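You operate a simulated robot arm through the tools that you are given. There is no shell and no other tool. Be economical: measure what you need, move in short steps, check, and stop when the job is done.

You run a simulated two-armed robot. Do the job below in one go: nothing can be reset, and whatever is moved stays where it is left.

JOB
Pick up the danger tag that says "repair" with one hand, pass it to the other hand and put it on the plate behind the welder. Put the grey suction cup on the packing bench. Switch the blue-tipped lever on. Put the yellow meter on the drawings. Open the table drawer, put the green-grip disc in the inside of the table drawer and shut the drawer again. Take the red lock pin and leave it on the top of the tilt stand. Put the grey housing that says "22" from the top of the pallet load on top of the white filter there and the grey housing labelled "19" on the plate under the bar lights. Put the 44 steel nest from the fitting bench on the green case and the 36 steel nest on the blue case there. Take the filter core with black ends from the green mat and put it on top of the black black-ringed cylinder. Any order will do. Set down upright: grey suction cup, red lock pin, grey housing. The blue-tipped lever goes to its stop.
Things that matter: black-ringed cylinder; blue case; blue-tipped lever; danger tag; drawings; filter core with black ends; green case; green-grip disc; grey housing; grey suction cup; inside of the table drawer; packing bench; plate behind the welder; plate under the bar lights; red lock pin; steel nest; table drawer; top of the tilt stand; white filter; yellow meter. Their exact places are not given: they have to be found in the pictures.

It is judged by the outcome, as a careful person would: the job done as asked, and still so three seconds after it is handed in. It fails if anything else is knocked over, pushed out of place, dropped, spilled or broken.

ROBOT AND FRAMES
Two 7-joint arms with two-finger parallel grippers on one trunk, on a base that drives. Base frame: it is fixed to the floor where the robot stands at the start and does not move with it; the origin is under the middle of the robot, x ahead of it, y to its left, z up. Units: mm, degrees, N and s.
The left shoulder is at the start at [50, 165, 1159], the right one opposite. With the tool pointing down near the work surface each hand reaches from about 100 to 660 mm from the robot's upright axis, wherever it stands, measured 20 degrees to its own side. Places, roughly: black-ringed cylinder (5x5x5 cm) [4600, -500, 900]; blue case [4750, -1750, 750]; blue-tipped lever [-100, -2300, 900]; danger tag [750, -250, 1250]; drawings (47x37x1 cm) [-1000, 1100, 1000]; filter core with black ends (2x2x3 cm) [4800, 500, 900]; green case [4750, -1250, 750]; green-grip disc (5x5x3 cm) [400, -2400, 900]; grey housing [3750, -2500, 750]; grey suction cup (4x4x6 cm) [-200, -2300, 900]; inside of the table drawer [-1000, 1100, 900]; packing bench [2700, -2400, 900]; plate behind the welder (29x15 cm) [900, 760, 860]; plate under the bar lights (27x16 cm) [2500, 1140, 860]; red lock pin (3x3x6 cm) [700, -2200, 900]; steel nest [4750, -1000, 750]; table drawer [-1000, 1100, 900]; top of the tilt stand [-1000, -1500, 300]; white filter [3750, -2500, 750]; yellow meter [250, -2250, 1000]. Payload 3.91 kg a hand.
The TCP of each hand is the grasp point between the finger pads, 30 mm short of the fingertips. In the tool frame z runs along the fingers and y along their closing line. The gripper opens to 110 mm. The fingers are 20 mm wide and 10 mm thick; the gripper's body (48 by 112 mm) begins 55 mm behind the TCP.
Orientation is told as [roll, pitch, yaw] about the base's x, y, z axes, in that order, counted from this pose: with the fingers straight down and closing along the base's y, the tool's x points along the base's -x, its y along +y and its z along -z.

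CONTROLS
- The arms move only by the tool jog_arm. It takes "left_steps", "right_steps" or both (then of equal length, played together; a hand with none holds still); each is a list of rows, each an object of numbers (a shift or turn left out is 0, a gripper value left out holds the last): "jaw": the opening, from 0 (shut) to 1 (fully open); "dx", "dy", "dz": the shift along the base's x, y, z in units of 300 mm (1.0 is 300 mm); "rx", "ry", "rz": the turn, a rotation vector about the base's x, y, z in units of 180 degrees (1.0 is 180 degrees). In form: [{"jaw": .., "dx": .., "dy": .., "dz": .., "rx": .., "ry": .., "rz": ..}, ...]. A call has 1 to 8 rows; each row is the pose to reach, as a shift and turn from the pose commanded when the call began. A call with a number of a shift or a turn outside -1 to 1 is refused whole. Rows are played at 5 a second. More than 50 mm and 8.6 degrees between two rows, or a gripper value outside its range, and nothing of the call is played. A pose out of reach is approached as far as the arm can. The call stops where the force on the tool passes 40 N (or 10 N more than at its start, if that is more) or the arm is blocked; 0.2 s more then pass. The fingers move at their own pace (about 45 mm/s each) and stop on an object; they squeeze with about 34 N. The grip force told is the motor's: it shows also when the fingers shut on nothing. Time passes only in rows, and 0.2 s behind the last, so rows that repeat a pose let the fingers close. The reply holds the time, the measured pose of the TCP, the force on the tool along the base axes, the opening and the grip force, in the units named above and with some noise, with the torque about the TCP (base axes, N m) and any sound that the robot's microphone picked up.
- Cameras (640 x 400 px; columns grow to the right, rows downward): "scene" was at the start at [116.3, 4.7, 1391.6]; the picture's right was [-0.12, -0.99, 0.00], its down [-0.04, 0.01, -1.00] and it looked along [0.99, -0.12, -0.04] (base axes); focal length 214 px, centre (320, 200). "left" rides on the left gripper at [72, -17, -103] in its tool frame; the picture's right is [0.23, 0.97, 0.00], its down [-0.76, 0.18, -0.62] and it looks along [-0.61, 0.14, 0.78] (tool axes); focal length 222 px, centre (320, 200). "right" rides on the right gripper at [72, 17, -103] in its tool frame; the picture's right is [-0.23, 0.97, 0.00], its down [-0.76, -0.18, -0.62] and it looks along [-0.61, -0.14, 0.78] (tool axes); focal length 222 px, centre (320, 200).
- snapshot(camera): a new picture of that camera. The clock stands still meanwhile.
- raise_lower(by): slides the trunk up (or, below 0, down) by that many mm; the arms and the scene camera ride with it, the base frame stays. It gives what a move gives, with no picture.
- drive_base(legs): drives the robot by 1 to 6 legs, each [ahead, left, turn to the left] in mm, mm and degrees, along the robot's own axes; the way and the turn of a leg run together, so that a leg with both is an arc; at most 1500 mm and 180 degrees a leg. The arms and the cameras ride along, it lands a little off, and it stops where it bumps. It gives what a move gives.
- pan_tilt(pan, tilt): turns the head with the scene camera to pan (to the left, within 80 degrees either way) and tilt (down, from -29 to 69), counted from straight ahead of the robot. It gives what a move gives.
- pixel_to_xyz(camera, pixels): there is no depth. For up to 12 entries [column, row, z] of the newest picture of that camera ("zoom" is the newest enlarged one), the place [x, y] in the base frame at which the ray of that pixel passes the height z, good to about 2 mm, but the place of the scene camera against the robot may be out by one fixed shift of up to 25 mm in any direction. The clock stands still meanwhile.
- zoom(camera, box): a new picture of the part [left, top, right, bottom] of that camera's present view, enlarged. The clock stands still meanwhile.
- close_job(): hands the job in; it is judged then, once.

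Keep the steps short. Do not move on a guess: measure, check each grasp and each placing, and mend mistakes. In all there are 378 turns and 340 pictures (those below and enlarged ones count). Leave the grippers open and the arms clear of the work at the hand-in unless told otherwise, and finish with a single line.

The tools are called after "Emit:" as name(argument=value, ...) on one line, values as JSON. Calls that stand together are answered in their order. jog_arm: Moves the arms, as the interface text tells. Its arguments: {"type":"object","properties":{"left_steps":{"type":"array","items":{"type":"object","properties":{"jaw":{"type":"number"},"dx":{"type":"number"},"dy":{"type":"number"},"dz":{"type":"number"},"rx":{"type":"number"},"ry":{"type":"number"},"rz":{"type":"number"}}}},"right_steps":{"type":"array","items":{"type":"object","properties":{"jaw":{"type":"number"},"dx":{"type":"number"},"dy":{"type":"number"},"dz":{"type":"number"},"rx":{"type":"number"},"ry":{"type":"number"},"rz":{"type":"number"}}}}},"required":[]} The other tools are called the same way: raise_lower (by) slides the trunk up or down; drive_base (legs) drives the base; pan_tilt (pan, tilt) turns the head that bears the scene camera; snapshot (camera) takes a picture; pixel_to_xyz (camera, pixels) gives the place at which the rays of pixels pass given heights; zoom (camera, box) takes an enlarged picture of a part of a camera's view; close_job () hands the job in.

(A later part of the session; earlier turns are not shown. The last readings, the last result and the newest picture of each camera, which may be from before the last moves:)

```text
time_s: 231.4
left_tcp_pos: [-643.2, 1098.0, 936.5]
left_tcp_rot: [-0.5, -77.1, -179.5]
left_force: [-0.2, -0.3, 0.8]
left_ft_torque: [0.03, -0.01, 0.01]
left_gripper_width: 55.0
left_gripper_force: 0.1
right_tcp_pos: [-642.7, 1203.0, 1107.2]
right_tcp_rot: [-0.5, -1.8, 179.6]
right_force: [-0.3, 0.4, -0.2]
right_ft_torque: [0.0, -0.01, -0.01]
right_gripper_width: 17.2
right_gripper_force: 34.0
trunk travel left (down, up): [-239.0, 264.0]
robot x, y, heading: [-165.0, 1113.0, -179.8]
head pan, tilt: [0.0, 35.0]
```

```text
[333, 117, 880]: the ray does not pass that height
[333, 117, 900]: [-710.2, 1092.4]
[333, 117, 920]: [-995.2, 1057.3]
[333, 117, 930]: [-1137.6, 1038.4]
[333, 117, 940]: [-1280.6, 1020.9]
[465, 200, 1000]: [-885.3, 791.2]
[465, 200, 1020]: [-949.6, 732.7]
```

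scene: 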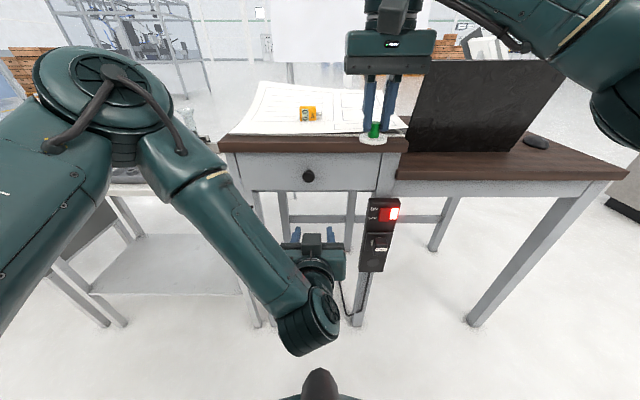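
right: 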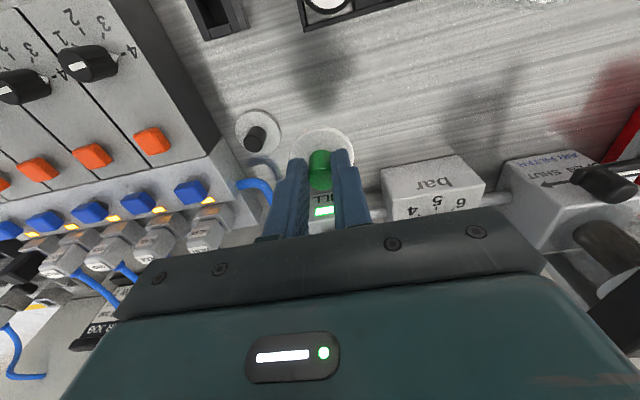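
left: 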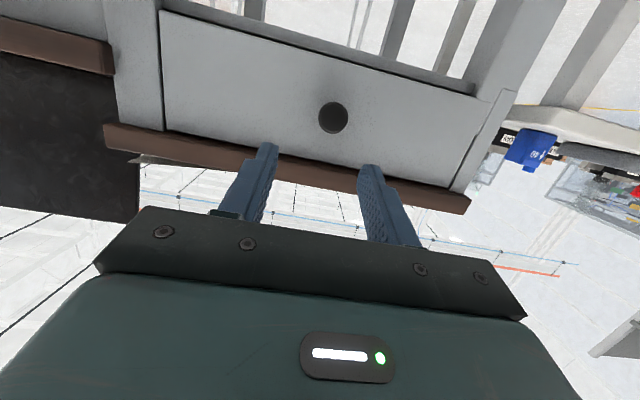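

The knob's head is at about (-790,1083,906). I'll advance with the fingers either side of it.

Emit:
jog_arm(left_steps=[{"dy": -0.05, "dz": -0.09, "dx": -0.1}, {"dy": -0.05, "dz": -0.095, "dx": -0.22}, {"dy": -0.05, "dz": -0.095, "dx": -0.34}, {"dy": -0.05, "dz": -0.095, "dx": -0.46}, {"dy": -0.05, "dz": -0.095, "dx": -0.46}])

Emit:
snapshot(camera="left")

Emit:
zoom(camera="scene", box=[230, 130, 420, 260])

```text
time_s: 232.6
left_tcp_pos: [-780.7, 1080.6, 906.0]
left_tcp_rot: [-0.4, -77.2, -179.4]
left_force: [0.1, 0.4, 1.1]
left_ft_torque: [-0.03, 0.0, -0.04]
left_gripper_width: 54.9
left_gripper_force: 0.1
right_tcp_pos: [-642.4, 1204.8, 1107.0]
right_tcp_rot: [-0.5, -1.7, 179.6]
right_force: [0.2, -0.2, -0.5]
right_ft_torque: [0.0, -0.01, 0.02]
right_gripper_width: 16.9
right_gripper_force: 34.6
trunk travel left (down, up): [-239.0, 264.0]
robot x, y, heading: [-164.7, 1112.2, -180.2]
head pan, tilt: [0.0, 35.0]
```

```text
229 pictures are left
```

left: 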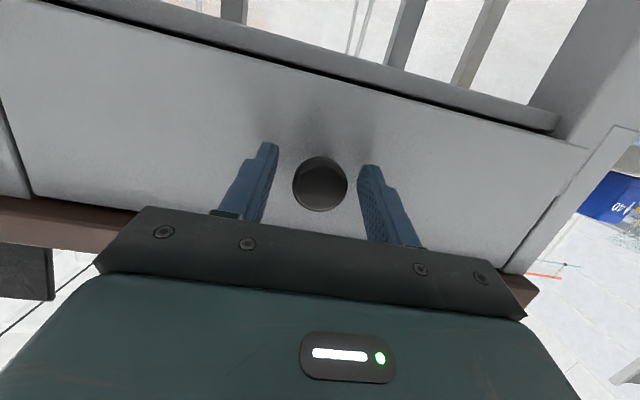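

```text
3.08 times, centred on (325, 195) of scene
```

zoom: 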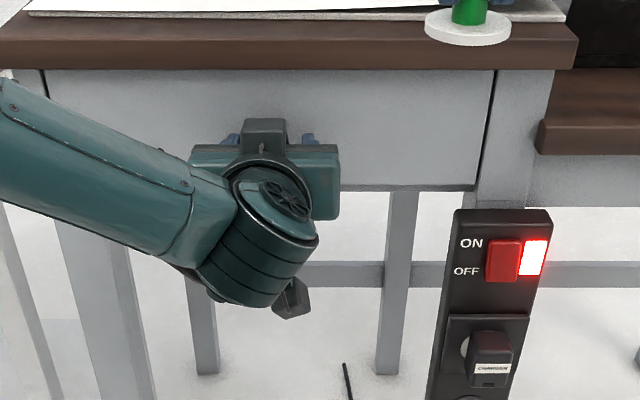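

Emit:
jog_arm(left_steps=[{"jaw": 0.0}, {"jaw": 0.0}, {"jaw": 0.0}, {"jaw": 0.0}])

Emit:
jog_arm(left_steps=[{"dx": 0.04}, {"dx": 0.1}, {"dx": 0.18}, {"dx": 0.26}])

Emit:
snapshot(camera="left")

Emit:
snapshot(camera="scene")

```text
time_s: 233.6
left_tcp_pos: [-780.8, 1081.0, 905.4]
left_tcp_rot: [-0.6, -77.1, -179.3]
left_force: [0.1, -3.5, -0.5]
left_ft_torque: [-0.06, 0.03, 0.12]
left_gripper_width: 33.4
left_gripper_force: 45.4
right_tcp_pos: [-644.9, 1204.5, 1106.2]
right_tcp_rot: [-0.6, -1.9, 179.6]
right_force: [0.3, 0.9, 0.1]
right_ft_torque: [0.03, 0.01, -0.03]
right_gripper_width: 17.5
right_gripper_force: 34.0
trunk travel left (down, up): [-239.0, 264.0]
robot x, y, heading: [-162.7, 1114.0, -180.0]
head pan, tilt: [0.0, 35.0]
```

```text
time_s: 234.6
left_tcp_pos: [-701.1, 1081.4, 905.6]
left_tcp_rot: [-0.7, -77.1, -179.3]
left_force: [1.1, -3.8, -1.1]
left_ft_torque: [-0.06, 0.19, -0.01]
left_gripper_width: 33.4
left_gripper_force: 45.0
right_tcp_pos: [-643.0, 1203.0, 1106.4]
right_tcp_rot: [-0.5, -1.8, 179.5]
right_force: [-0.7, -0.3, -0.1]
right_ft_torque: [0.04, 0.01, 0.0]
right_gripper_width: 17.5
right_gripper_force: 34.1
trunk travel left (down, up): [-239.0, 264.0]
robot x, y, heading: [-164.1, 1114.3, -179.8]
head pan, tilt: [0.0, 35.0]
```

```text
227 pictures are left
```

left: 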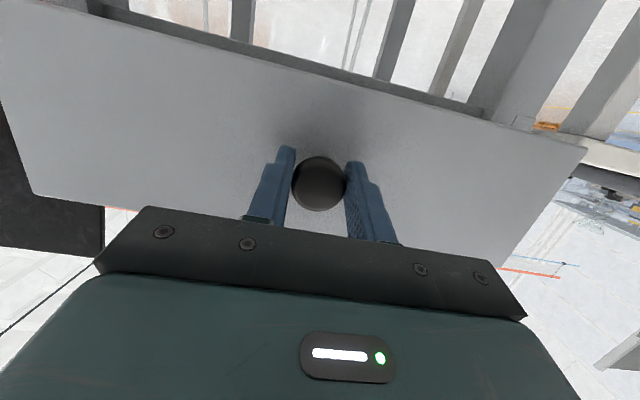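

```text
226 pictures are left
```

scene: 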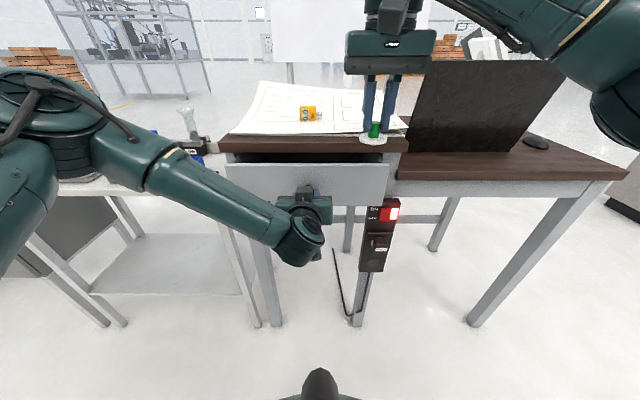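

The drawer follows. I'll pull it farther by backing the base 140 mm.

Emit:
drive_base(legs=[[-140, 0, 0]])

Emit:
snapshot(camera="scene")

```text
time_s: 235.9
left_tcp_pos: [-574.7, 1080.3, 905.9]
left_tcp_rot: [-1.5, -77.5, -178.4]
left_force: [-0.9, -6.2, 39.2]
left_ft_torque: [-0.01, 0.65, 0.22]
left_gripper_width: 33.5
left_gripper_force: 45.4
right_tcp_pos: [-515.0, 1202.2, 1101.5]
right_tcp_rot: [-0.6, -1.1, 179.5]
right_force: [-0.1, 0.3, -0.6]
right_ft_torque: [-0.04, -0.01, 0.02]
right_gripper_width: 17.4
right_gripper_force: 34.0
trunk travel left (down, up): [-239.0, 264.0]
robot x, y, heading: [-28.1, 1113.7, -180.0]
head pan, tilt: [0.0, 35.0]
```

```text
225 pictures are left
```

scene: 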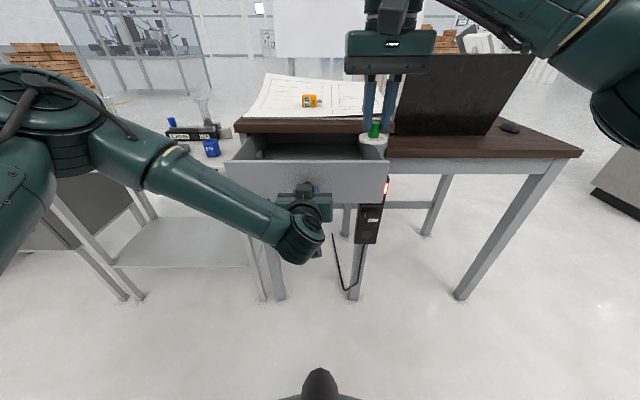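

Drawer is open ~200 mm. I'll release the knob and withdraw the left hand.

Emit:
jog_arm(left_steps=[{"jaw": 0.3}, {"jaw": 0.45}, {"jaw": 0.55}, {"dx": 0.1}, {"dx": 0.2}, {"dx": 0.3, "dy": -0.05}, {"dx": 0.35, "dy": -0.15}])

Emit:
snapshot(camera="right")

Emit:
snapshot(camera="scene")

```text
time_s: 237.5
left_tcp_pos: [-471.1, 1036.7, 906.1]
left_tcp_rot: [-1.3, -77.4, -178.5]
left_force: [-0.1, -0.3, -0.5]
left_ft_torque: [0.01, 0.0, -0.02]
left_gripper_width: 60.6
left_gripper_force: 0.0
right_tcp_pos: [-515.3, 1203.2, 1101.2]
right_tcp_rot: [-0.5, -1.2, 179.6]
right_force: [0.5, 0.3, -0.3]
right_ft_torque: [0.01, -0.01, 0.02]
right_gripper_width: 17.4
right_gripper_force: 34.3
trunk travel left (down, up): [-239.0, 264.0]
robot x, y, heading: [-29.6, 1109.7, -179.7]
head pan, tilt: [0.0, 35.0]
```

```text
224 pictures are left
```

right: 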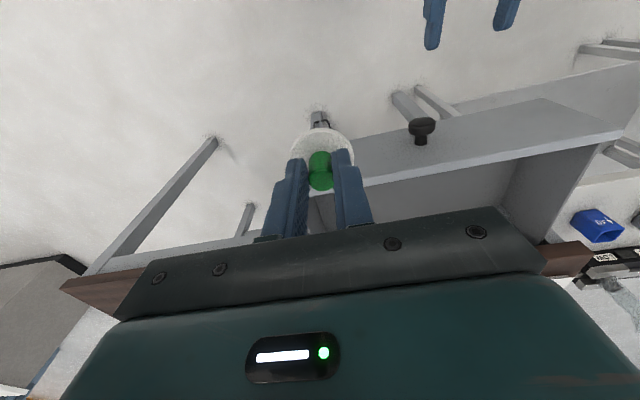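

```text
223 pictures are left
```

scene: 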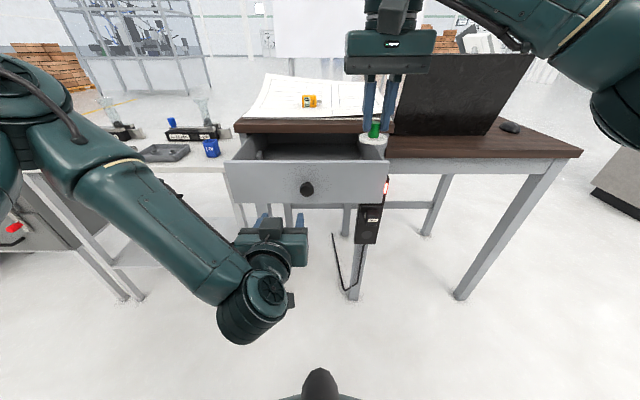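

Emit:
pixel_to_xyz(camera="right", pixels=[[622, 130, 950], [365, 188, 950], [450, 165, 950], [420, 125, 905], [497, 210, 950]])

Emit:
jog_arm(right_steps=[{"dx": -0.1, "dy": -0.08}, {"dx": -0.2, "dy": -0.16}, {"dx": -0.3, "dy": -0.24}, {"dx": -0.4, "dy": -0.32}, {"dx": -0.5, "dy": -0.38}])

Emit:
snapshot(camera="right")

```text
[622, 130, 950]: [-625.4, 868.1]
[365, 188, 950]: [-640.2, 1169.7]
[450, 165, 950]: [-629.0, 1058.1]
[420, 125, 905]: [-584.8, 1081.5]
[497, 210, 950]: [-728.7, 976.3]
```

```text
time_s: 238.7
left_tcp_pos: [-470.4, 1037.8, 905.7]
left_tcp_rot: [-1.1, -77.5, -178.7]
left_force: [-0.2, -0.2, 0.0]
left_ft_torque: [0.0, 0.0, 0.01]
left_gripper_width: 60.5
left_gripper_force: 0.1
right_tcp_pos: [-602.6, 1125.7, 1081.5]
right_tcp_rot: [-0.5, -1.1, 179.5]
right_force: [0.2, -0.9, -0.3]
right_ft_torque: [0.0, -0.01, 0.02]
right_gripper_width: 17.5
right_gripper_force: 34.1
right hand out of reach, approached as far as the arm can: row 3, 4, 5
trunk travel left (down, up): [-239.0, 264.0]
robot x, y, heading: [-25.9, 1115.6, -180.0]
head pan, tilt: [0.0, 35.0]
```

```text
222 pictures are left
```

right: 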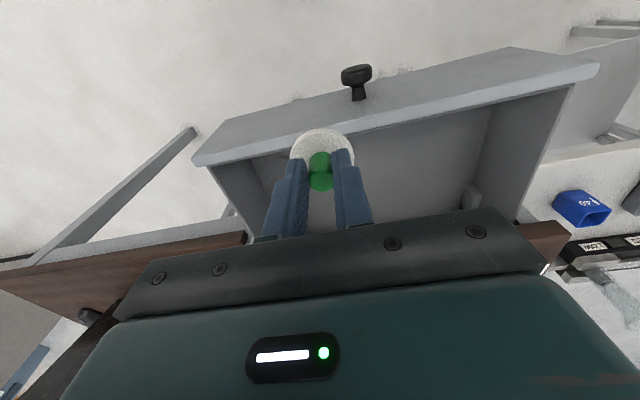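

Emit:
jog_arm(left_steps=[{"dy": -0.1, "dz": -0.08}, {"dy": -0.2, "dz": -0.16}, {"dy": -0.3, "dz": -0.24}, {"dy": -0.4, "dz": -0.32}, {"dy": -0.5, "dz": -0.4}, {"dy": -0.6, "dz": -0.4}, {"dy": -0.7, "dz": -0.4}, {"dy": -0.8, "dz": -0.4}])

Emit:
drive_base(legs=[[110, 0, 0]])

Emit:
jog_arm(right_steps=[{"dy": -0.1, "dz": -0.05}, {"dy": -0.14, "dz": -0.12}, {"dy": -0.14, "dz": -0.18}])

Emit:
snapshot(camera="right")

Emit:
snapshot(camera="scene")

```text
time_s: 240.5
left_tcp_pos: [-454.1, 993.9, 861.9]
left_tcp_rot: [-0.8, -77.5, -178.7]
left_force: [0.0, 0.0, -0.5]
left_ft_torque: [0.0, -0.01, -0.02]
left_gripper_width: 60.3
left_gripper_force: 0.1
left hand out of reach, approached as far as the arm can: row 2, 3, 4, 5, 6, 7, 8
right_tcp_pos: [-601.9, 1126.2, 1082.0]
right_tcp_rot: [-0.5, -1.2, 179.5]
right_force: [0.9, 0.4, -0.8]
right_ft_torque: [0.01, 0.0, -0.01]
right_gripper_width: 17.3
right_gripper_force: 34.7
trunk travel left (down, up): [-239.0, 264.0]
robot x, y, heading: [-27.4, 1114.6, -179.9]
head pan, tilt: [0.0, 35.0]
```

```text
time_s: 241.7
left_tcp_pos: [-557.4, 992.2, 866.1]
left_tcp_rot: [-1.2, -78.2, -178.5]
left_force: [-1.0, -0.4, -0.1]
left_ft_torque: [0.03, -0.04, 0.01]
left_gripper_width: 60.5
left_gripper_force: 0.1
right_tcp_pos: [-700.8, 1124.6, 1087.7]
right_tcp_rot: [-0.4, -1.9, 179.5]
right_force: [-0.9, 0.3, -0.4]
right_ft_torque: [-0.03, -0.02, 0.01]
right_gripper_width: 17.3
right_gripper_force: 33.6
trunk travel left (down, up): [-239.0, 264.0]
robot x, y, heading: [-133.4, 1113.0, -179.8]
head pan, tilt: [0.0, 35.0]
```

```text
time_s: 242.5
left_tcp_pos: [-557.1, 991.4, 866.9]
left_tcp_rot: [-1.1, -78.2, -178.7]
left_force: [0.4, -0.5, 0.1]
left_ft_torque: [0.03, 0.03, 0.0]
left_gripper_width: 60.3
left_gripper_force: 0.0
right_tcp_pos: [-700.9, 1081.3, 1032.9]
right_tcp_rot: [-0.5, -1.8, 179.5]
right_force: [0.0, -0.2, -0.6]
right_ft_torque: [0.02, -0.03, -0.03]
right_gripper_width: 17.0
right_gripper_force: 34.1
right hand out of reach, approached as far as the arm can: row 1
trunk travel left (down, up): [-239.0, 264.0]
robot x, y, heading: [-137.4, 1114.9, -180.0]
head pan, tilt: [0.0, 35.0]
```

```text
221 pictures are left
```

right: 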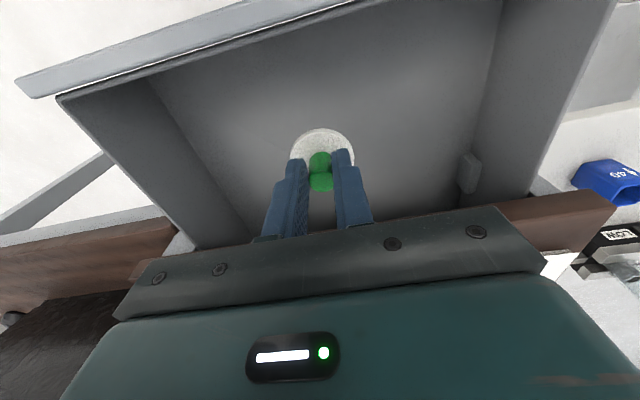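

```text
220 pictures are left
```

scene: 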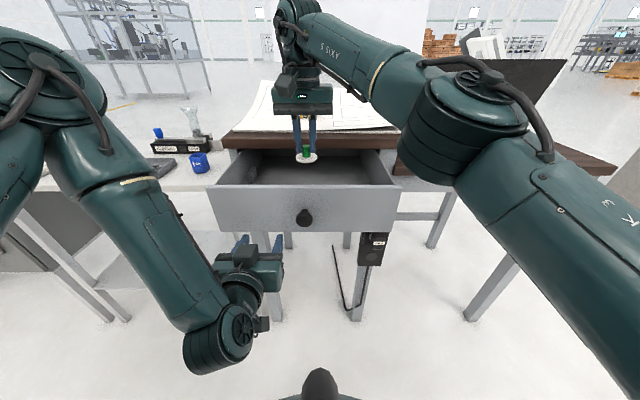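

Emit:
jog_arm(right_steps=[{"dz": -0.12}, {"dz": -0.24}, {"dz": -0.34}])

Emit:
jog_arm(right_steps=[{"dz": -0.02}, {"dz": -0.04}, {"dz": -0.06}, {"dz": -0.08}, {"dz": -0.1}, {"dz": -0.12}])

Emit:
snapshot(camera="right")

```text
time_s: 243.3
left_tcp_pos: [-556.7, 991.9, 866.3]
left_tcp_rot: [-1.2, -78.0, -178.5]
left_force: [0.1, 1.7, 0.7]
left_ft_torque: [0.0, -0.03, -0.02]
left_gripper_width: 60.6
left_gripper_force: 0.0
right_tcp_pos: [-701.5, 1082.3, 931.0]
right_tcp_rot: [-0.4, -1.8, 179.6]
right_force: [0.9, -0.4, -0.5]
right_ft_torque: [0.01, 0.0, 0.01]
right_gripper_width: 17.2
right_gripper_force: 34.2
trunk travel left (down, up): [-239.0, 264.0]
robot x, y, heading: [-136.4, 1112.7, -179.7]
head pan, tilt: [0.0, 35.0]
```

```text
time_s: 244.7
left_tcp_pos: [-555.1, 992.5, 867.9]
left_tcp_rot: [-1.2, -78.3, -178.5]
left_force: [0.1, -0.3, 0.5]
left_ft_torque: [0.01, -0.03, -0.01]
left_gripper_width: 60.3
left_gripper_force: 0.1
right_tcp_pos: [-698.8, 1083.2, 902.7]
right_tcp_rot: [-0.2, -2.4, 179.3]
right_force: [-0.2, 0.8, 31.4]
right_ft_torque: [-0.05, 0.23, -0.02]
right_gripper_width: 17.7
right_gripper_force: 34.2
trunk travel left (down, up): [-239.0, 264.0]
robot x, y, heading: [-135.0, 1114.5, -179.9]
head pan, tilt: [0.0, 35.0]
```

```text
219 pictures are left
```

right: 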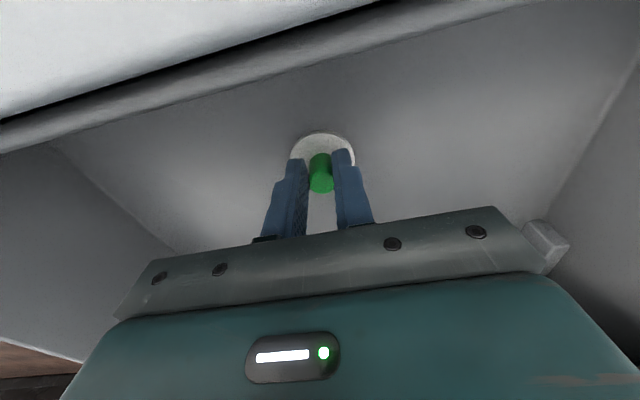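

Contact on the drawer floor (31 N). Ease up slightly, open, and lift out.

Emit:
jog_arm(right_steps=[{"dz": 0.008}, {"dz": 0.01, "jaw": 0.3}, {"dz": 0.01, "jaw": 0.4}, {"dz": 0.06}, {"dz": 0.18}, {"dz": 0.34}, {"dz": 0.5}, {"dz": 0.65}])

Emit:
snapshot(camera="right")

```text
time_s: 246.5
left_tcp_pos: [-556.1, 991.6, 866.9]
left_tcp_rot: [-1.1, -78.1, -178.4]
left_force: [-0.7, -0.5, -0.1]
left_ft_torque: [0.01, -0.01, -0.02]
left_gripper_width: 60.5
left_gripper_force: 0.1
right_tcp_pos: [-689.6, 1092.2, 1085.1]
right_tcp_rot: [-0.4, -1.8, 179.5]
right_force: [-0.3, -0.1, 0.4]
right_ft_torque: [-0.04, -0.01, 0.01]
right_gripper_width: 44.1
right_gripper_force: 0.1
right hand out of reach, approached as far as the arm can: row 7, 8
trunk travel left (down, up): [-239.0, 264.0]
robot x, y, heading: [-133.1, 1112.2, -180.0]
head pan, tilt: [0.0, 35.0]
```

```text
218 pictures are left
```

right: 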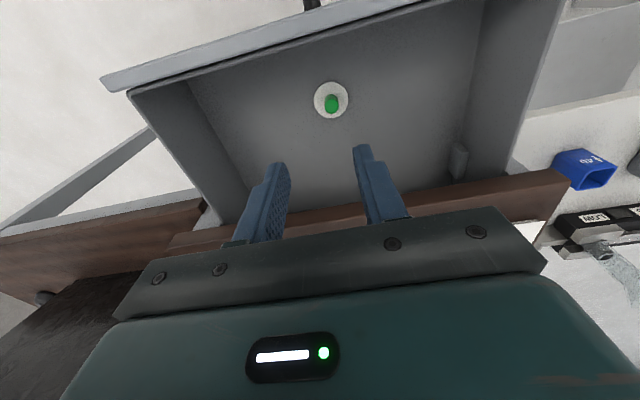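

The disc sits in the drawer. I'll back up 110 and bring the left hand to the knob again to push it shut.

Emit:
drive_base(legs=[[-110, 0, 0]])

Emit:
jog_arm(left_steps=[{"dy": 0.1, "dz": 0.08, "dx": -0.02}, {"dy": 0.2, "dz": 0.13, "dx": -0.05}, {"dy": 0.3, "dz": 0.13, "dx": -0.1}], right_steps=[{"dx": 0.05}, {"dx": 0.1}, {"dx": 0.15}])

Emit:
snapshot(camera="left")

```text
time_s: 247.7
left_tcp_pos: [-455.0, 993.3, 863.7]
left_tcp_rot: [-1.0, -77.9, -178.8]
left_force: [-0.3, -0.8, 0.2]
left_ft_torque: [0.03, 0.01, -0.02]
left_gripper_width: 60.6
left_gripper_force: 0.1
right_tcp_pos: [-588.6, 1094.0, 1082.0]
right_tcp_rot: [-0.5, -1.6, 179.5]
right_force: [0.5, 1.0, -0.2]
right_ft_torque: [0.0, -0.05, -0.01]
right_gripper_width: 44.0
right_gripper_force: 0.0
trunk travel left (down, up): [-239.0, 264.0]
robot x, y, heading: [-31.3, 1115.1, 179.8]
head pan, tilt: [0.0, 35.0]
stopped in leg 1: the robot was blocked; the commanded pose is now the measured one
```

```text
time_s: 248.5
left_tcp_pos: [-487.1, 1085.6, 903.1]
left_tcp_rot: [-1.0, -77.8, -178.8]
left_force: [-0.5, 0.1, 0.3]
left_ft_torque: [0.03, -0.01, 0.02]
left_gripper_width: 60.7
left_gripper_force: 0.1
right_tcp_pos: [-544.1, 1096.6, 1080.8]
right_tcp_rot: [-0.5, -1.6, 179.3]
right_force: [0.3, -0.1, 0.4]
right_ft_torque: [0.0, 0.0, -0.02]
right_gripper_width: 44.0
right_gripper_force: 0.1
trunk travel left (down, up): [-239.0, 264.0]
robot x, y, heading: [-35.0, 1114.2, 179.9]
head pan, tilt: [0.0, 35.0]
```

```text
217 pictures are left
```

left: 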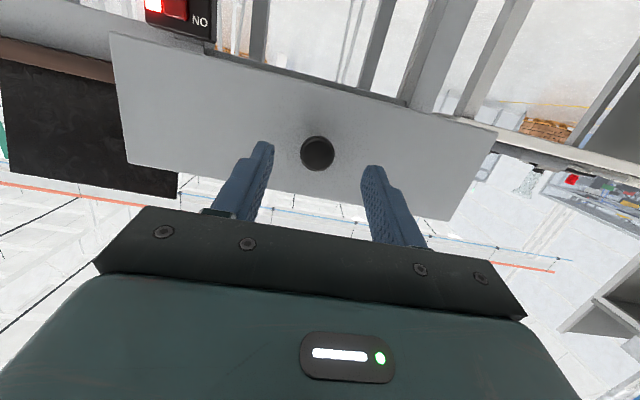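

Emit:
jog_arm(left_steps=[{"dx": -0.12, "dy": -0.015, "dz": 0.01}, {"dx": -0.24, "dy": -0.015, "dz": 0.01}, {"dx": -0.3, "dy": -0.015, "dz": 0.01}, {"dx": -0.3, "dy": -0.015, "dz": 0.01, "jaw": 0.0}, {"dx": -0.3, "dy": -0.015, "dz": 0.01}, {"dx": -0.3, "dy": -0.015, "dz": 0.01}])

Emit:
jog_arm(left_steps=[{"dx": -0.1}, {"dx": -0.2}, {"dx": -0.3}, {"dx": -0.4}, {"dx": -0.5}, {"dx": -0.6}, {"dx": -0.65}, {"dx": -0.7}])

Emit:
snapshot(camera="scene")

```text
time_s: 249.9
left_tcp_pos: [-575.6, 1080.9, 905.9]
left_tcp_rot: [-1.0, -77.9, -179.0]
left_force: [-0.2, 10.0, -0.3]
left_ft_torque: [0.06, -0.04, -0.27]
left_gripper_width: 33.6
left_gripper_force: 44.9
right_tcp_pos: [-543.5, 1097.7, 1079.8]
right_tcp_rot: [-0.5, -1.6, 179.4]
right_force: [0.0, -0.2, -1.2]
right_ft_torque: [-0.02, 0.0, -0.02]
right_gripper_width: 44.0
right_gripper_force: 0.2
trunk travel left (down, up): [-239.0, 264.0]
robot x, y, heading: [-29.9, 1113.6, 179.6]
head pan, tilt: [0.0, 35.0]
```

```text
time_s: 251.8
left_tcp_pos: [-783.9, 1080.1, 905.7]
left_tcp_rot: [-0.6, -78.1, -179.1]
left_force: [6.4, -1.9, -1.7]
left_ft_torque: [-0.08, 0.33, 0.16]
left_gripper_width: 33.4
left_gripper_force: 45.1
right_tcp_pos: [-545.3, 1095.5, 1081.2]
right_tcp_rot: [-0.6, -1.6, 179.4]
right_force: [0.1, 0.3, -0.4]
right_ft_torque: [-0.01, -0.03, 0.01]
right_gripper_width: 43.9
right_gripper_force: 0.1
trunk travel left (down, up): [-239.0, 264.0]
robot x, y, heading: [-33.3, 1113.3, 179.7]
head pan, tilt: [0.0, 35.0]
stopped in row 8 (left hand): the force on the tool passed its limit at 42 N (the readings are from after the stop); the commanded pose is now the measured one
```

```text
216 pictures are left
```

scene: 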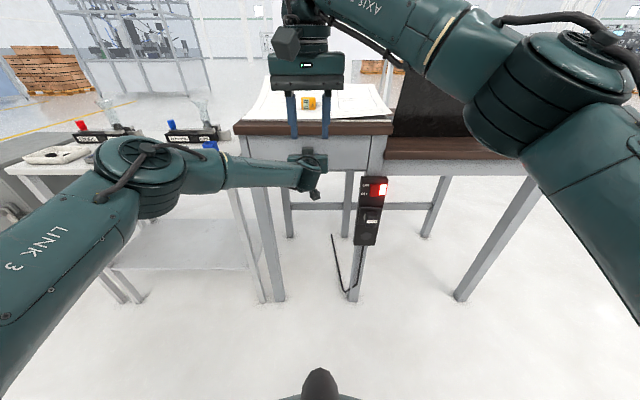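

Drawer shut to its stop. Release, withdraw and check.

Emit:
jog_arm(left_steps=[{"jaw": 0.25}, {"jaw": 0.45}, {"jaw": 0.55}, {"dx": 0.12}, {"dx": 0.28}, {"dx": 0.44}, {"dx": 0.6}])

Emit:
snapshot(camera="left")

```text
time_s: 253.4
left_tcp_pos: [-604.2, 1080.3, 904.1]
left_tcp_rot: [-0.4, -78.0, -179.3]
left_force: [0.3, -0.2, -0.2]
left_ft_torque: [-0.03, 0.02, -0.04]
left_gripper_width: 60.4
left_gripper_force: 0.1
right_tcp_pos: [-543.9, 1095.6, 1080.2]
right_tcp_rot: [-0.5, -1.6, 179.5]
right_force: [-0.1, -0.2, -0.5]
right_ft_torque: [-0.01, -0.02, 0.02]
right_gripper_width: 44.2
right_gripper_force: 0.0
trunk travel left (down, up): [-239.0, 264.0]
robot x, y, heading: [-33.0, 1113.9, 179.9]
head pan, tilt: [0.0, 35.0]
```

```text
215 pictures are left
```

left: 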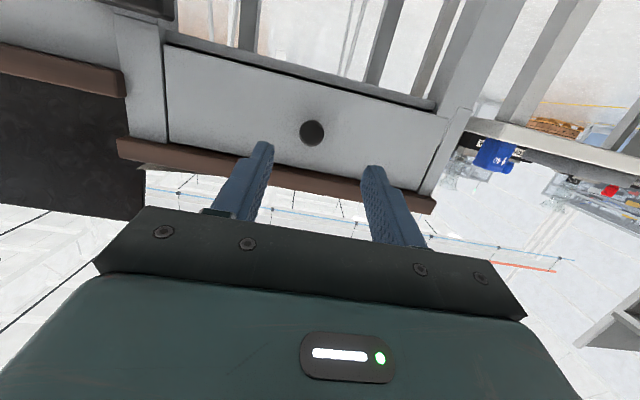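

Drawer is shut. Straighten the left hand (fingers down) and raise it, then drive toward the Fernlok bench again.

Emit:
jog_arm(left_steps=[{"ry": -0.047, "dz": 0.06, "dx": 0.0}, {"ry": -0.094, "dz": 0.12}, {"ry": -0.141, "dz": 0.18}, {"ry": -0.188, "dz": 0.26, "dy": -0.06}, {"ry": -0.235, "dz": 0.36, "dy": -0.14}, {"ry": -0.282, "dz": 0.46, "dy": -0.22}, {"ry": -0.329, "dz": 0.56, "dy": -0.3}, {"ry": -0.376, "dz": 0.64, "dy": -0.38}])

Emit:
jog_arm(left_steps=[{"ry": -0.03, "dz": 0.05, "dy": -0.08}, {"ry": -0.057, "dz": 0.1, "dy": -0.16}, {"ry": -0.057, "dz": 0.15, "dy": -0.24}], right_steps=[{"dy": 0.08, "dz": 0.08}, {"dy": 0.16, "dz": 0.16}, {"dy": 0.2, "dz": 0.24}])

Emit:
drive_base(legs=[[0, 300, 0], [0, 0, 90], [1400, 0, 0]])

Emit:
pan_tilt(pan=-50, tilt=30)

Emit:
snapshot(camera="scene")

```text
time_s: 254.4
left_tcp_pos: [-598.3, 1080.0, 967.7]
left_tcp_rot: [0.5, -46.6, 178.3]
left_force: [-3.0, 24.1, 4.9]
left_ft_torque: [-2.43, -0.82, 1.55]
left_gripper_width: 60.7
left_gripper_force: 0.1
right_tcp_pos: [-542.4, 1086.3, 1087.3]
right_tcp_rot: [1.5, -2.5, -179.8]
right_force: [3.1, -25.0, -5.2]
right_ft_torque: [-0.54, 0.22, -0.15]
right_gripper_width: 55.9
right_gripper_force: 12.1
trunk travel left (down, up): [-239.0, 264.0]
robot x, y, heading: [-29.3, 1109.8, 180.0]
head pan, tilt: [0.0, 35.0]
stopped in row 4 (left hand): the force on the tool passed its limit at 54 N (the readings are from after the stop); the commanded pose is now the measured one
```

```text
time_s: 254.7
left_tcp_pos: [-594.1, 1082.8, 970.9]
left_tcp_rot: [0.7, -45.3, 176.6]
left_force: [1.3, 19.5, -1.3]
left_ft_torque: [-1.74, 0.26, 1.26]
left_gripper_width: 60.2
left_gripper_force: 0.1
right_tcp_pos: [-540.0, 1085.8, 1093.1]
right_tcp_rot: [2.6, -2.7, -179.4]
right_force: [-2.1, -19.0, 1.1]
right_ft_torque: [-0.58, 0.03, -0.23]
right_gripper_width: 53.6
right_gripper_force: 9.5
trunk travel left (down, up): [-239.0, 264.0]
robot x, y, heading: [-35.3, 1114.9, 179.8]
head pan, tilt: [0.0, 35.0]
stopped in row 1 (left hand): the force on the tool passed its limit at 66 N (the readings are from after the stop); the commanded pose is now the measured one
```

```text
time_s: 255.7
left_tcp_pos: [-593.3, 1064.5, 970.8]
left_tcp_rot: [0.7, -45.2, 176.3]
left_force: [0.9, 6.7, 0.5]
left_ft_torque: [-0.59, -0.07, 0.42]
left_gripper_width: 60.4
left_gripper_force: 0.1
right_tcp_pos: [-541.8, 1064.8, 1092.3]
right_tcp_rot: [2.9, -2.9, -179.2]
right_force: [0.3, -5.9, -0.8]
right_ft_torque: [-0.17, 0.08, -0.04]
right_gripper_width: 47.1
right_gripper_force: 3.2
trunk travel left (down, up): [-239.0, 264.0]
robot x, y, heading: [-33.5, 1095.6, 179.7]
head pan, tilt: [0.0, 35.0]
stopped in leg 1: the robot was blocked; the commanded pose is now the measured one
```

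```text
time_s: 256.9
left_tcp_pos: [-594.1, 1064.4, 969.9]
left_tcp_rot: [0.6, -45.2, 176.3]
left_force: [0.8, 13.0, 0.8]
left_ft_torque: [-1.14, 0.19, 0.78]
left_gripper_width: 60.3
left_gripper_force: 0.0
right_tcp_pos: [-540.2, 1066.3, 1091.2]
right_tcp_rot: [2.7, -2.7, -179.4]
right_force: [-2.1, -12.2, -0.5]
right_ft_torque: [-0.32, 0.01, -0.14]
right_gripper_width: 49.9
right_gripper_force: 6.0
trunk travel left (down, up): [-239.0, 264.0]
robot x, y, heading: [-33.5, 1097.8, 179.4]
head pan, tilt: [-50.0, 30.0]
```

```text
214 pictures are left
```

scene: 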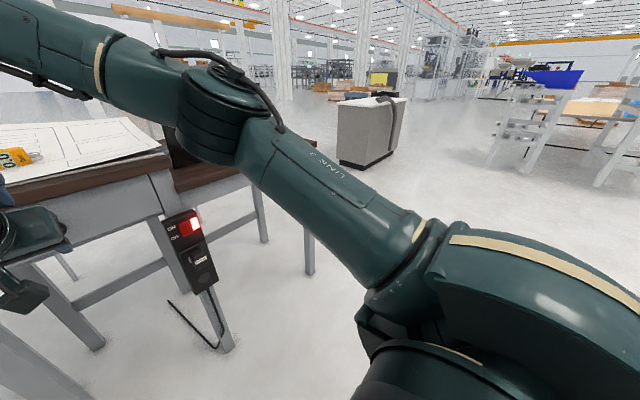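

The two hands touched each other. I'll raise the right hand clear first.

Emit:
jog_arm(right_steps=[{"dz": 0.05, "jaw": 0.9}, {"dz": 0.12, "jaw": 0.9}, {"dz": 0.25}, {"dz": 0.4, "dx": 0.05}, {"dz": 0.5, "dy": 0.1, "dx": 0.1}, {"dz": 0.55, "dy": 0.25, "dx": 0.15}])

Emit:
snapshot(camera="right")

```text
time_s: 258.3
left_tcp_pos: [-594.1, 1066.6, 971.1]
left_tcp_rot: [0.8, -45.2, 176.4]
left_force: [-0.6, -0.7, 0.6]
left_ft_torque: [-0.07, 0.01, 0.05]
left_gripper_width: 60.2
left_gripper_force: 0.1
right_tcp_pos: [-488.4, 1144.4, 1247.8]
right_tcp_rot: [2.9, -3.0, -179.4]
right_force: [-0.1, 0.9, -0.7]
right_ft_torque: [-0.08, 0.0, -0.02]
right_gripper_width: 98.9
right_gripper_force: 0.1
right hand out of reach, approached as far as the arm can: row 3, 4, 5, 6
trunk travel left (down, up): [-239.0, 264.0]
robot x, y, heading: [-35.7, 1096.1, 180.1]
head pan, tilt: [-50.0, 30.0]
```

```text
213 pictures are left
```

right: 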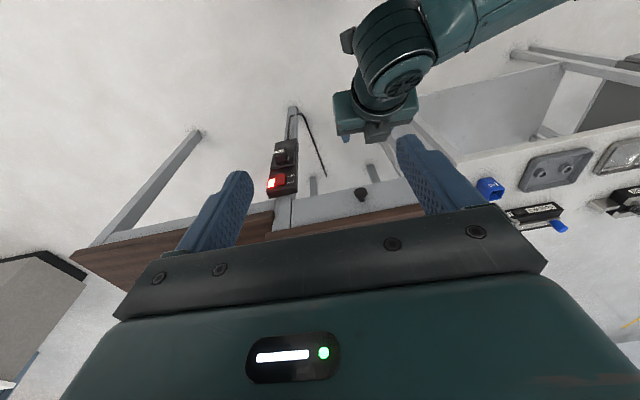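

Free again; drawer still shut. Straighten the left hand and drive.

Emit:
jog_arm(left_steps=[{"ry": -0.045, "dy": -0.1, "dz": 0.05}, {"ry": -0.09, "dy": -0.2, "dz": 0.12}, {"ry": -0.135, "dy": -0.3, "dz": 0.2}, {"ry": -0.18, "dy": -0.4, "dz": 0.3}, {"ry": -0.22, "dy": -0.46, "dz": 0.42}, {"ry": -0.25, "dy": -0.5, "dz": 0.52}], right_steps=[{"rx": 0}, {"rx": 0}, {"dy": 0.1}, {"dy": 0.15}, {"dy": 0.2}, {"dy": 0.2}])

Emit:
drive_base(legs=[[0, 280, 0], [0, 0, 90], [1400, 0, 0]])

Emit:
snapshot(camera="scene")

```text
time_s: 259.7
left_tcp_pos: [-593.1, 914.1, 1125.7]
left_tcp_rot: [-1.8, -0.1, 177.4]
left_force: [-0.2, 0.0, 0.6]
left_ft_torque: [-0.01, -0.04, 0.02]
left_gripper_width: 60.7
left_gripper_force: 0.0
right_tcp_pos: [-489.4, 1202.7, 1246.6]
right_tcp_rot: [2.7, -2.8, -179.4]
right_force: [0.5, 1.0, 0.0]
right_ft_torque: [-0.02, 0.0, -0.01]
right_gripper_width: 98.9
right_gripper_force: 0.0
trunk travel left (down, up): [-239.0, 264.0]
robot x, y, heading: [-33.5, 1095.8, 179.9]
head pan, tilt: [-50.0, 30.0]
```

```text
time_s: 264.1
left_tcp_pos: [-511.6, 462.4, 1124.2]
left_tcp_rot: [-1.9, -0.2, -163.8]
left_force: [0.1, 0.3, -0.4]
left_ft_torque: [0.02, 0.02, 0.0]
left_gripper_width: 60.4
left_gripper_force: 0.0
right_tcp_pos: [-506.9, 770.7, 1246.1]
right_tcp_rot: [2.8, -2.7, -160.8]
right_force: [0.6, -0.9, 0.2]
right_ft_torque: [0.04, -0.01, -0.01]
right_gripper_width: 99.2
right_gripper_force: 0.1
trunk travel left (down, up): [-239.0, 264.0]
robot x, y, heading: [-38.4, 819.6, -161.6]
head pan, tilt: [-50.0, 30.0]
stopped in leg 2: the robot was blocked; the commanded pose is now the measured one
```

```text
212 pictures are left
```

scene: 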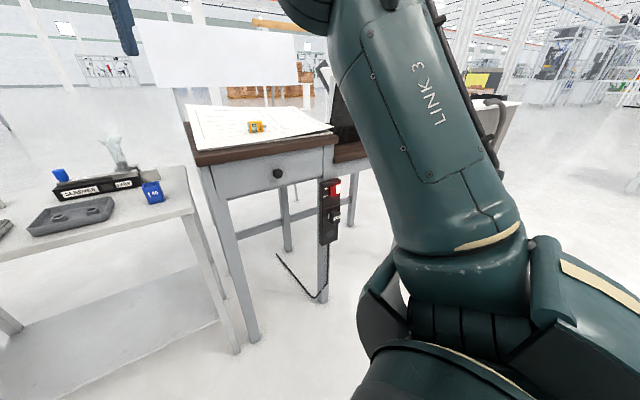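

Emit:
pan_tilt(pan=75, tilt=40)

Emit:
snapshot(camera="scene")

Emit:
snapshot(camera="left")

```text
time_s: 266.2
left_tcp_pos: [-511.5, 462.1, 1124.3]
left_tcp_rot: [-1.8, -0.2, -163.9]
left_force: [0.2, 0.0, 1.0]
left_ft_torque: [-0.01, 0.01, -0.03]
left_gripper_width: 60.4
left_gripper_force: 0.0
right_tcp_pos: [-505.2, 769.6, 1246.5]
right_tcp_rot: [2.7, -2.6, -160.8]
right_force: [0.0, -0.6, -0.2]
right_ft_torque: [-0.04, 0.0, 0.01]
right_gripper_width: 99.2
right_gripper_force: 0.1
trunk travel left (down, up): [-239.0, 264.0]
robot x, y, heading: [-36.6, 812.6, -161.5]
head pan, tilt: [75.0, 40.0]
```

```text
211 pictures are left
```

scene: 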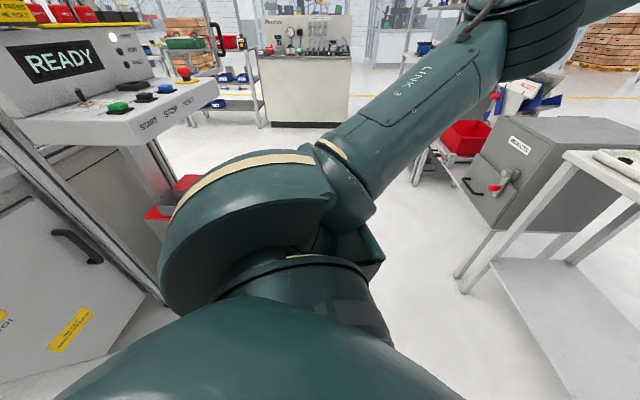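

```text
210 pictures are left
```

left: 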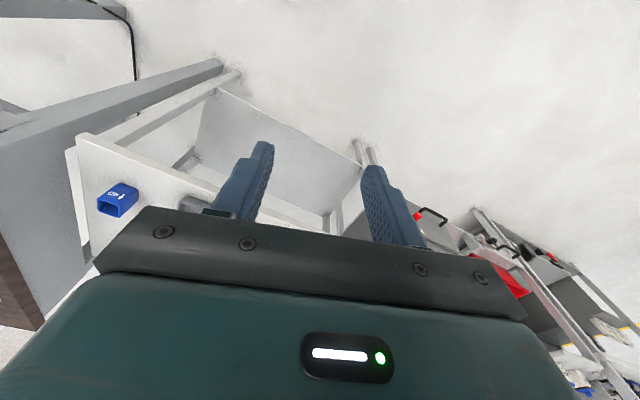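

The rear is near the welder cabinet. I'll drive ahead 200 first, then turn and go on.

Emit:
drive_base(legs=[[200, 0, 0], [0, 0, 71.5], [1000, 0, 0]])

Emit:
pan_tilt(pan=-40, tilt=30)

Emit:
snapshot(camera="scene")

```text
time_s: 275.6
left_tcp_pos: [-62.3, -804.9, 1128.8]
left_tcp_rot: [-1.8, -0.6, -93.3]
left_force: [-0.5, -0.1, -0.1]
left_ft_torque: [0.01, 0.01, -0.02]
left_gripper_width: 60.4
left_gripper_force: 0.1
right_tcp_pos: [-350.5, -697.2, 1249.2]
right_tcp_rot: [2.6, -3.1, -90.0]
right_force: [0.2, -0.2, -0.4]
right_ft_torque: [0.0, -0.02, 0.0]
right_gripper_width: 99.0
right_gripper_force: 0.0
trunk travel left (down, up): [-239.0, 264.0]
robot x, y, heading: [-237.0, -248.2, -91.0]
head pan, tilt: [75.0, 40.0]
```

```text
time_s: 277.6
left_tcp_pos: [-62.0, -804.4, 1128.3]
left_tcp_rot: [-1.7, -0.6, -93.2]
left_force: [-0.7, -0.4, -0.4]
left_ft_torque: [-0.02, -0.01, -0.02]
left_gripper_width: 60.4
left_gripper_force: 0.0
right_tcp_pos: [-350.7, -697.3, 1249.5]
right_tcp_rot: [2.7, -3.1, -90.1]
right_force: [-0.6, 0.5, -0.1]
right_ft_torque: [0.02, -0.03, 0.02]
right_gripper_width: 98.9
right_gripper_force: 0.0
trunk travel left (down, up): [-239.0, 264.0]
robot x, y, heading: [-233.5, -245.2, -90.7]
head pan, tilt: [-40.0, 30.0]
```

```text
209 pictures are left
```

scene: 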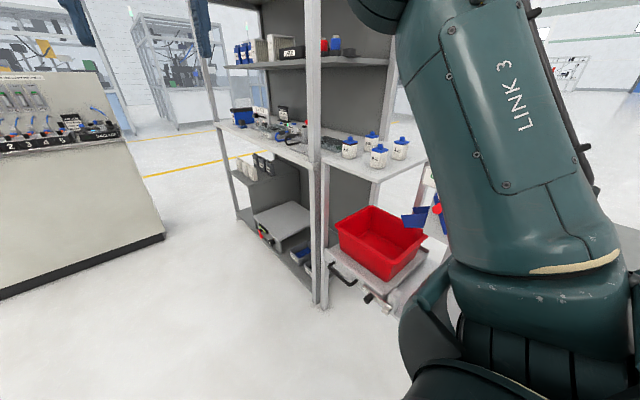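

Emit:
drive_base(legs=[[1050, 0, 1], [0, 800, 0], [420, 0, 0]])

Emit:
pan_tilt(pan=10, tilt=40)

Emit:
snapshot(camera="scene")

Emit:
snapshot(camera="left")

```text
time_s: 292.2
left_tcp_pos: [738.3, -2271.6, 1128.5]
left_tcp_rot: [-1.8, -0.7, -92.7]
left_force: [-0.1, -0.2, -0.4]
left_ft_torque: [0.03, -0.01, 0.01]
left_gripper_width: 60.7
left_gripper_force: 0.2
right_tcp_pos: [450.9, -2165.5, 1249.3]
right_tcp_rot: [2.7, -3.1, -89.8]
right_force: [-0.4, -0.1, -0.7]
right_ft_torque: [0.0, 0.0, 0.03]
right_gripper_width: 99.0
right_gripper_force: 0.0
trunk travel left (down, up): [-239.0, 264.0]
robot x, y, heading: [557.1, -1714.8, -90.5]
head pan, tilt: [-40.0, 30.0]
```

```text
time_s: 293.4
left_tcp_pos: [739.5, -2270.8, 1128.1]
left_tcp_rot: [-1.8, -0.6, -92.7]
left_force: [0.3, 0.4, -0.6]
left_ft_torque: [0.02, -0.03, -0.02]
left_gripper_width: 60.2
left_gripper_force: 0.0
right_tcp_pos: [450.5, -2166.3, 1249.6]
right_tcp_rot: [2.7, -3.0, -89.7]
right_force: [-0.3, -0.1, 0.0]
right_ft_torque: [0.02, -0.03, 0.02]
right_gripper_width: 99.0
right_gripper_force: 0.1
trunk travel left (down, up): [-239.0, 264.0]
robot x, y, heading: [559.7, -1711.5, -90.1]
head pan, tilt: [10.0, 40.0]
```

```text
208 pictures are left
```

scene: 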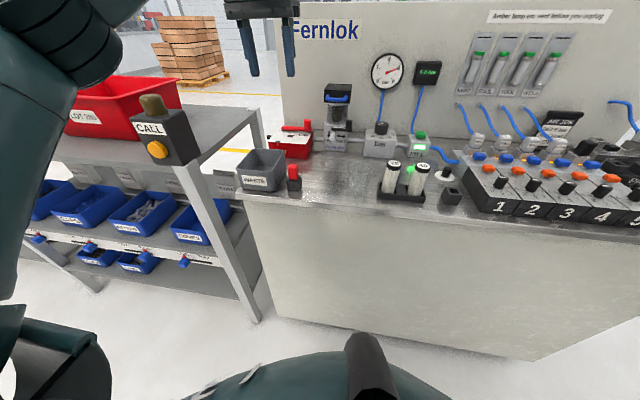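

```text
207 pictures are left
```

left: 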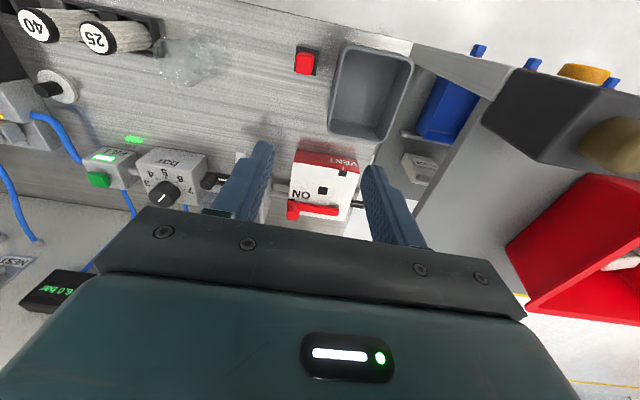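

Emit:
zoom(camera="left", box=[260, 20, 420, 120])

Emit:
pixel_to_xyz(camera="left", pixels=[[306, 65, 950], [306, 65, 920], [306, 65, 890], [296, 72, 920], [317, 70, 920], [335, 60, 920]])

Emit:
jog_arm(left_steps=[{"dy": 0.15, "dx": -0.02}, {"dy": 0.28, "dx": -0.05, "dz": -0.05}, {"dy": 0.32, "dx": -0.1, "dz": -0.16}, {"dy": 0.32, "dx": -0.12, "dz": -0.28}])

Emit:
zoom(camera="left", box=[220, 60, 420, 200])

```text
4.00 times, centred on (340, 70) of left
```

zoom: 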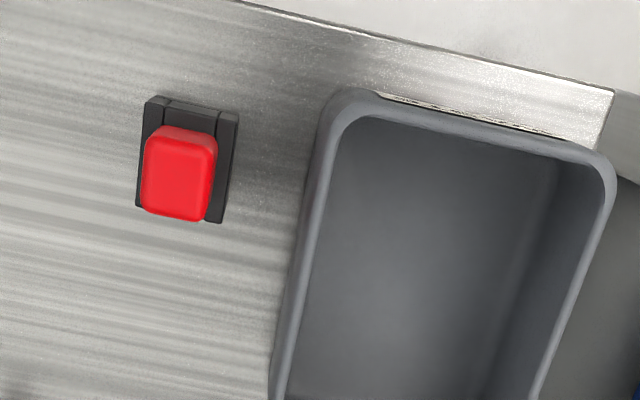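

```text
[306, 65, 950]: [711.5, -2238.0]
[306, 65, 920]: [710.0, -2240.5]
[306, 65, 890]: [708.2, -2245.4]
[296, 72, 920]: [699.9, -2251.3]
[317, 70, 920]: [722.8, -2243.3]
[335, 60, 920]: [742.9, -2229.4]
```

```text
time_s: 294.4
left_tcp_pos: [703.2, -2176.2, 1043.9]
left_tcp_rot: [-1.9, -0.6, -92.6]
left_force: [0.1, -0.2, 0.5]
left_ft_torque: [0.01, 0.02, 0.02]
left_gripper_width: 60.4
left_gripper_force: 0.0
right_tcp_pos: [450.3, -2165.0, 1250.2]
right_tcp_rot: [2.7, -3.1, -89.7]
right_force: [0.4, 0.0, 0.0]
right_ft_torque: [-0.01, -0.01, 0.02]
right_gripper_width: 99.4
right_gripper_force: 0.1
trunk travel left (down, up): [-239.0, 264.0]
robot x, y, heading: [559.5, -1714.0, -90.5]
head pan, tilt: [10.0, 40.0]
```

```text
2.86 times, centred on (320, 130) of left
```

zoom: 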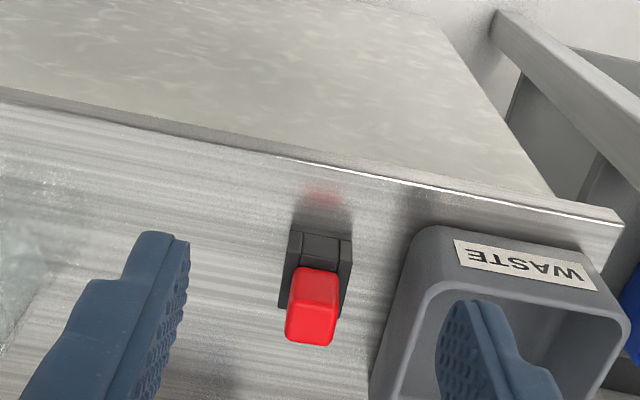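

Emit:
pixel_to_xyz(camera="zoom", pixels=[[311, 322, 950], [311, 322, 930], [311, 322, 910], [311, 322, 890], [290, 305, 920], [338, 310, 920], [318, 250, 880], [400, 300, 900]])

```text
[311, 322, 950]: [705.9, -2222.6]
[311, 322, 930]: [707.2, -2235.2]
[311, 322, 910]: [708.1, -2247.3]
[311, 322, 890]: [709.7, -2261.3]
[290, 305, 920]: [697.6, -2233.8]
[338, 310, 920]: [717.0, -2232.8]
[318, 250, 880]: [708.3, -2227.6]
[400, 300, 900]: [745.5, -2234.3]
```

Pin top centre ≈ (709,-2241,920). I'll descend over it with a narrow opening.

Emit:
jog_arm(left_steps=[{"dx": 0.02, "dy": -0.11, "dz": -0.05, "jaw": 0.35}, {"dx": 0.02, "dy": -0.215, "dz": -0.12}, {"dx": 0.02, "dy": -0.215, "dz": -0.25}, {"dx": 0.02, "dy": -0.215, "dz": -0.33}, {"dx": 0.02, "dy": -0.215, "dz": -0.33}])

Emit:
snapshot(camera="left")

Emit:
zoom(camera="scene", box=[230, 120, 370, 220])

```text
time_s: 295.6
left_tcp_pos: [708.2, -2237.9, 945.1]
left_tcp_rot: [-1.8, -0.6, -92.6]
left_force: [0.0, 0.5, -0.2]
left_ft_torque: [0.0, -0.02, -0.02]
left_gripper_width: 38.5
left_gripper_force: 0.1
right_tcp_pos: [450.8, -2165.0, 1250.1]
right_tcp_rot: [2.7, -3.0, -89.7]
right_force: [-0.4, 0.0, -0.2]
right_ft_torque: [0.02, -0.03, -0.04]
right_gripper_width: 99.0
right_gripper_force: 0.0
trunk travel left (down, up): [-239.0, 264.0]
robot x, y, heading: [560.3, -1714.2, -90.4]
head pan, tilt: [10.0, 40.0]
```

```text
204 pictures are left
```

left: 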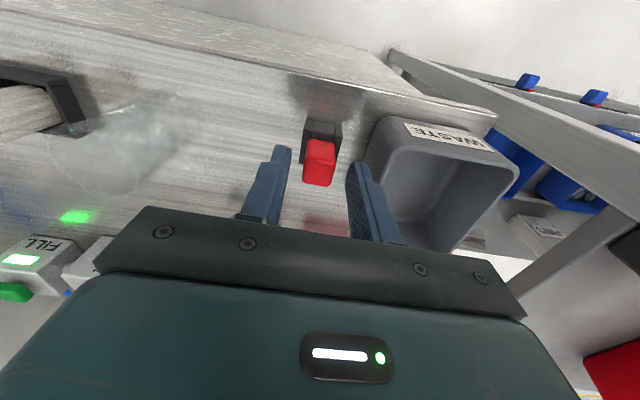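

```text
4.00 times, centred on (300, 170) of scene
```

zoom: 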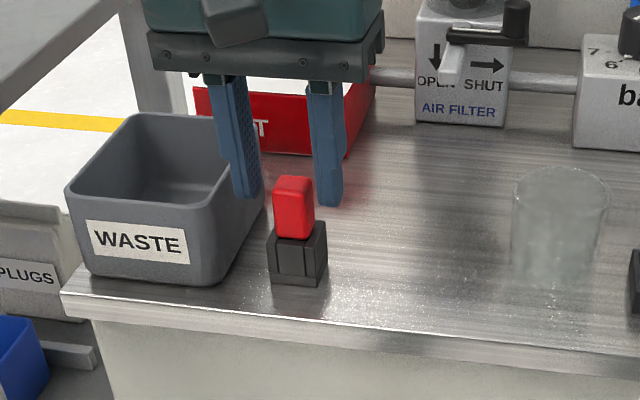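

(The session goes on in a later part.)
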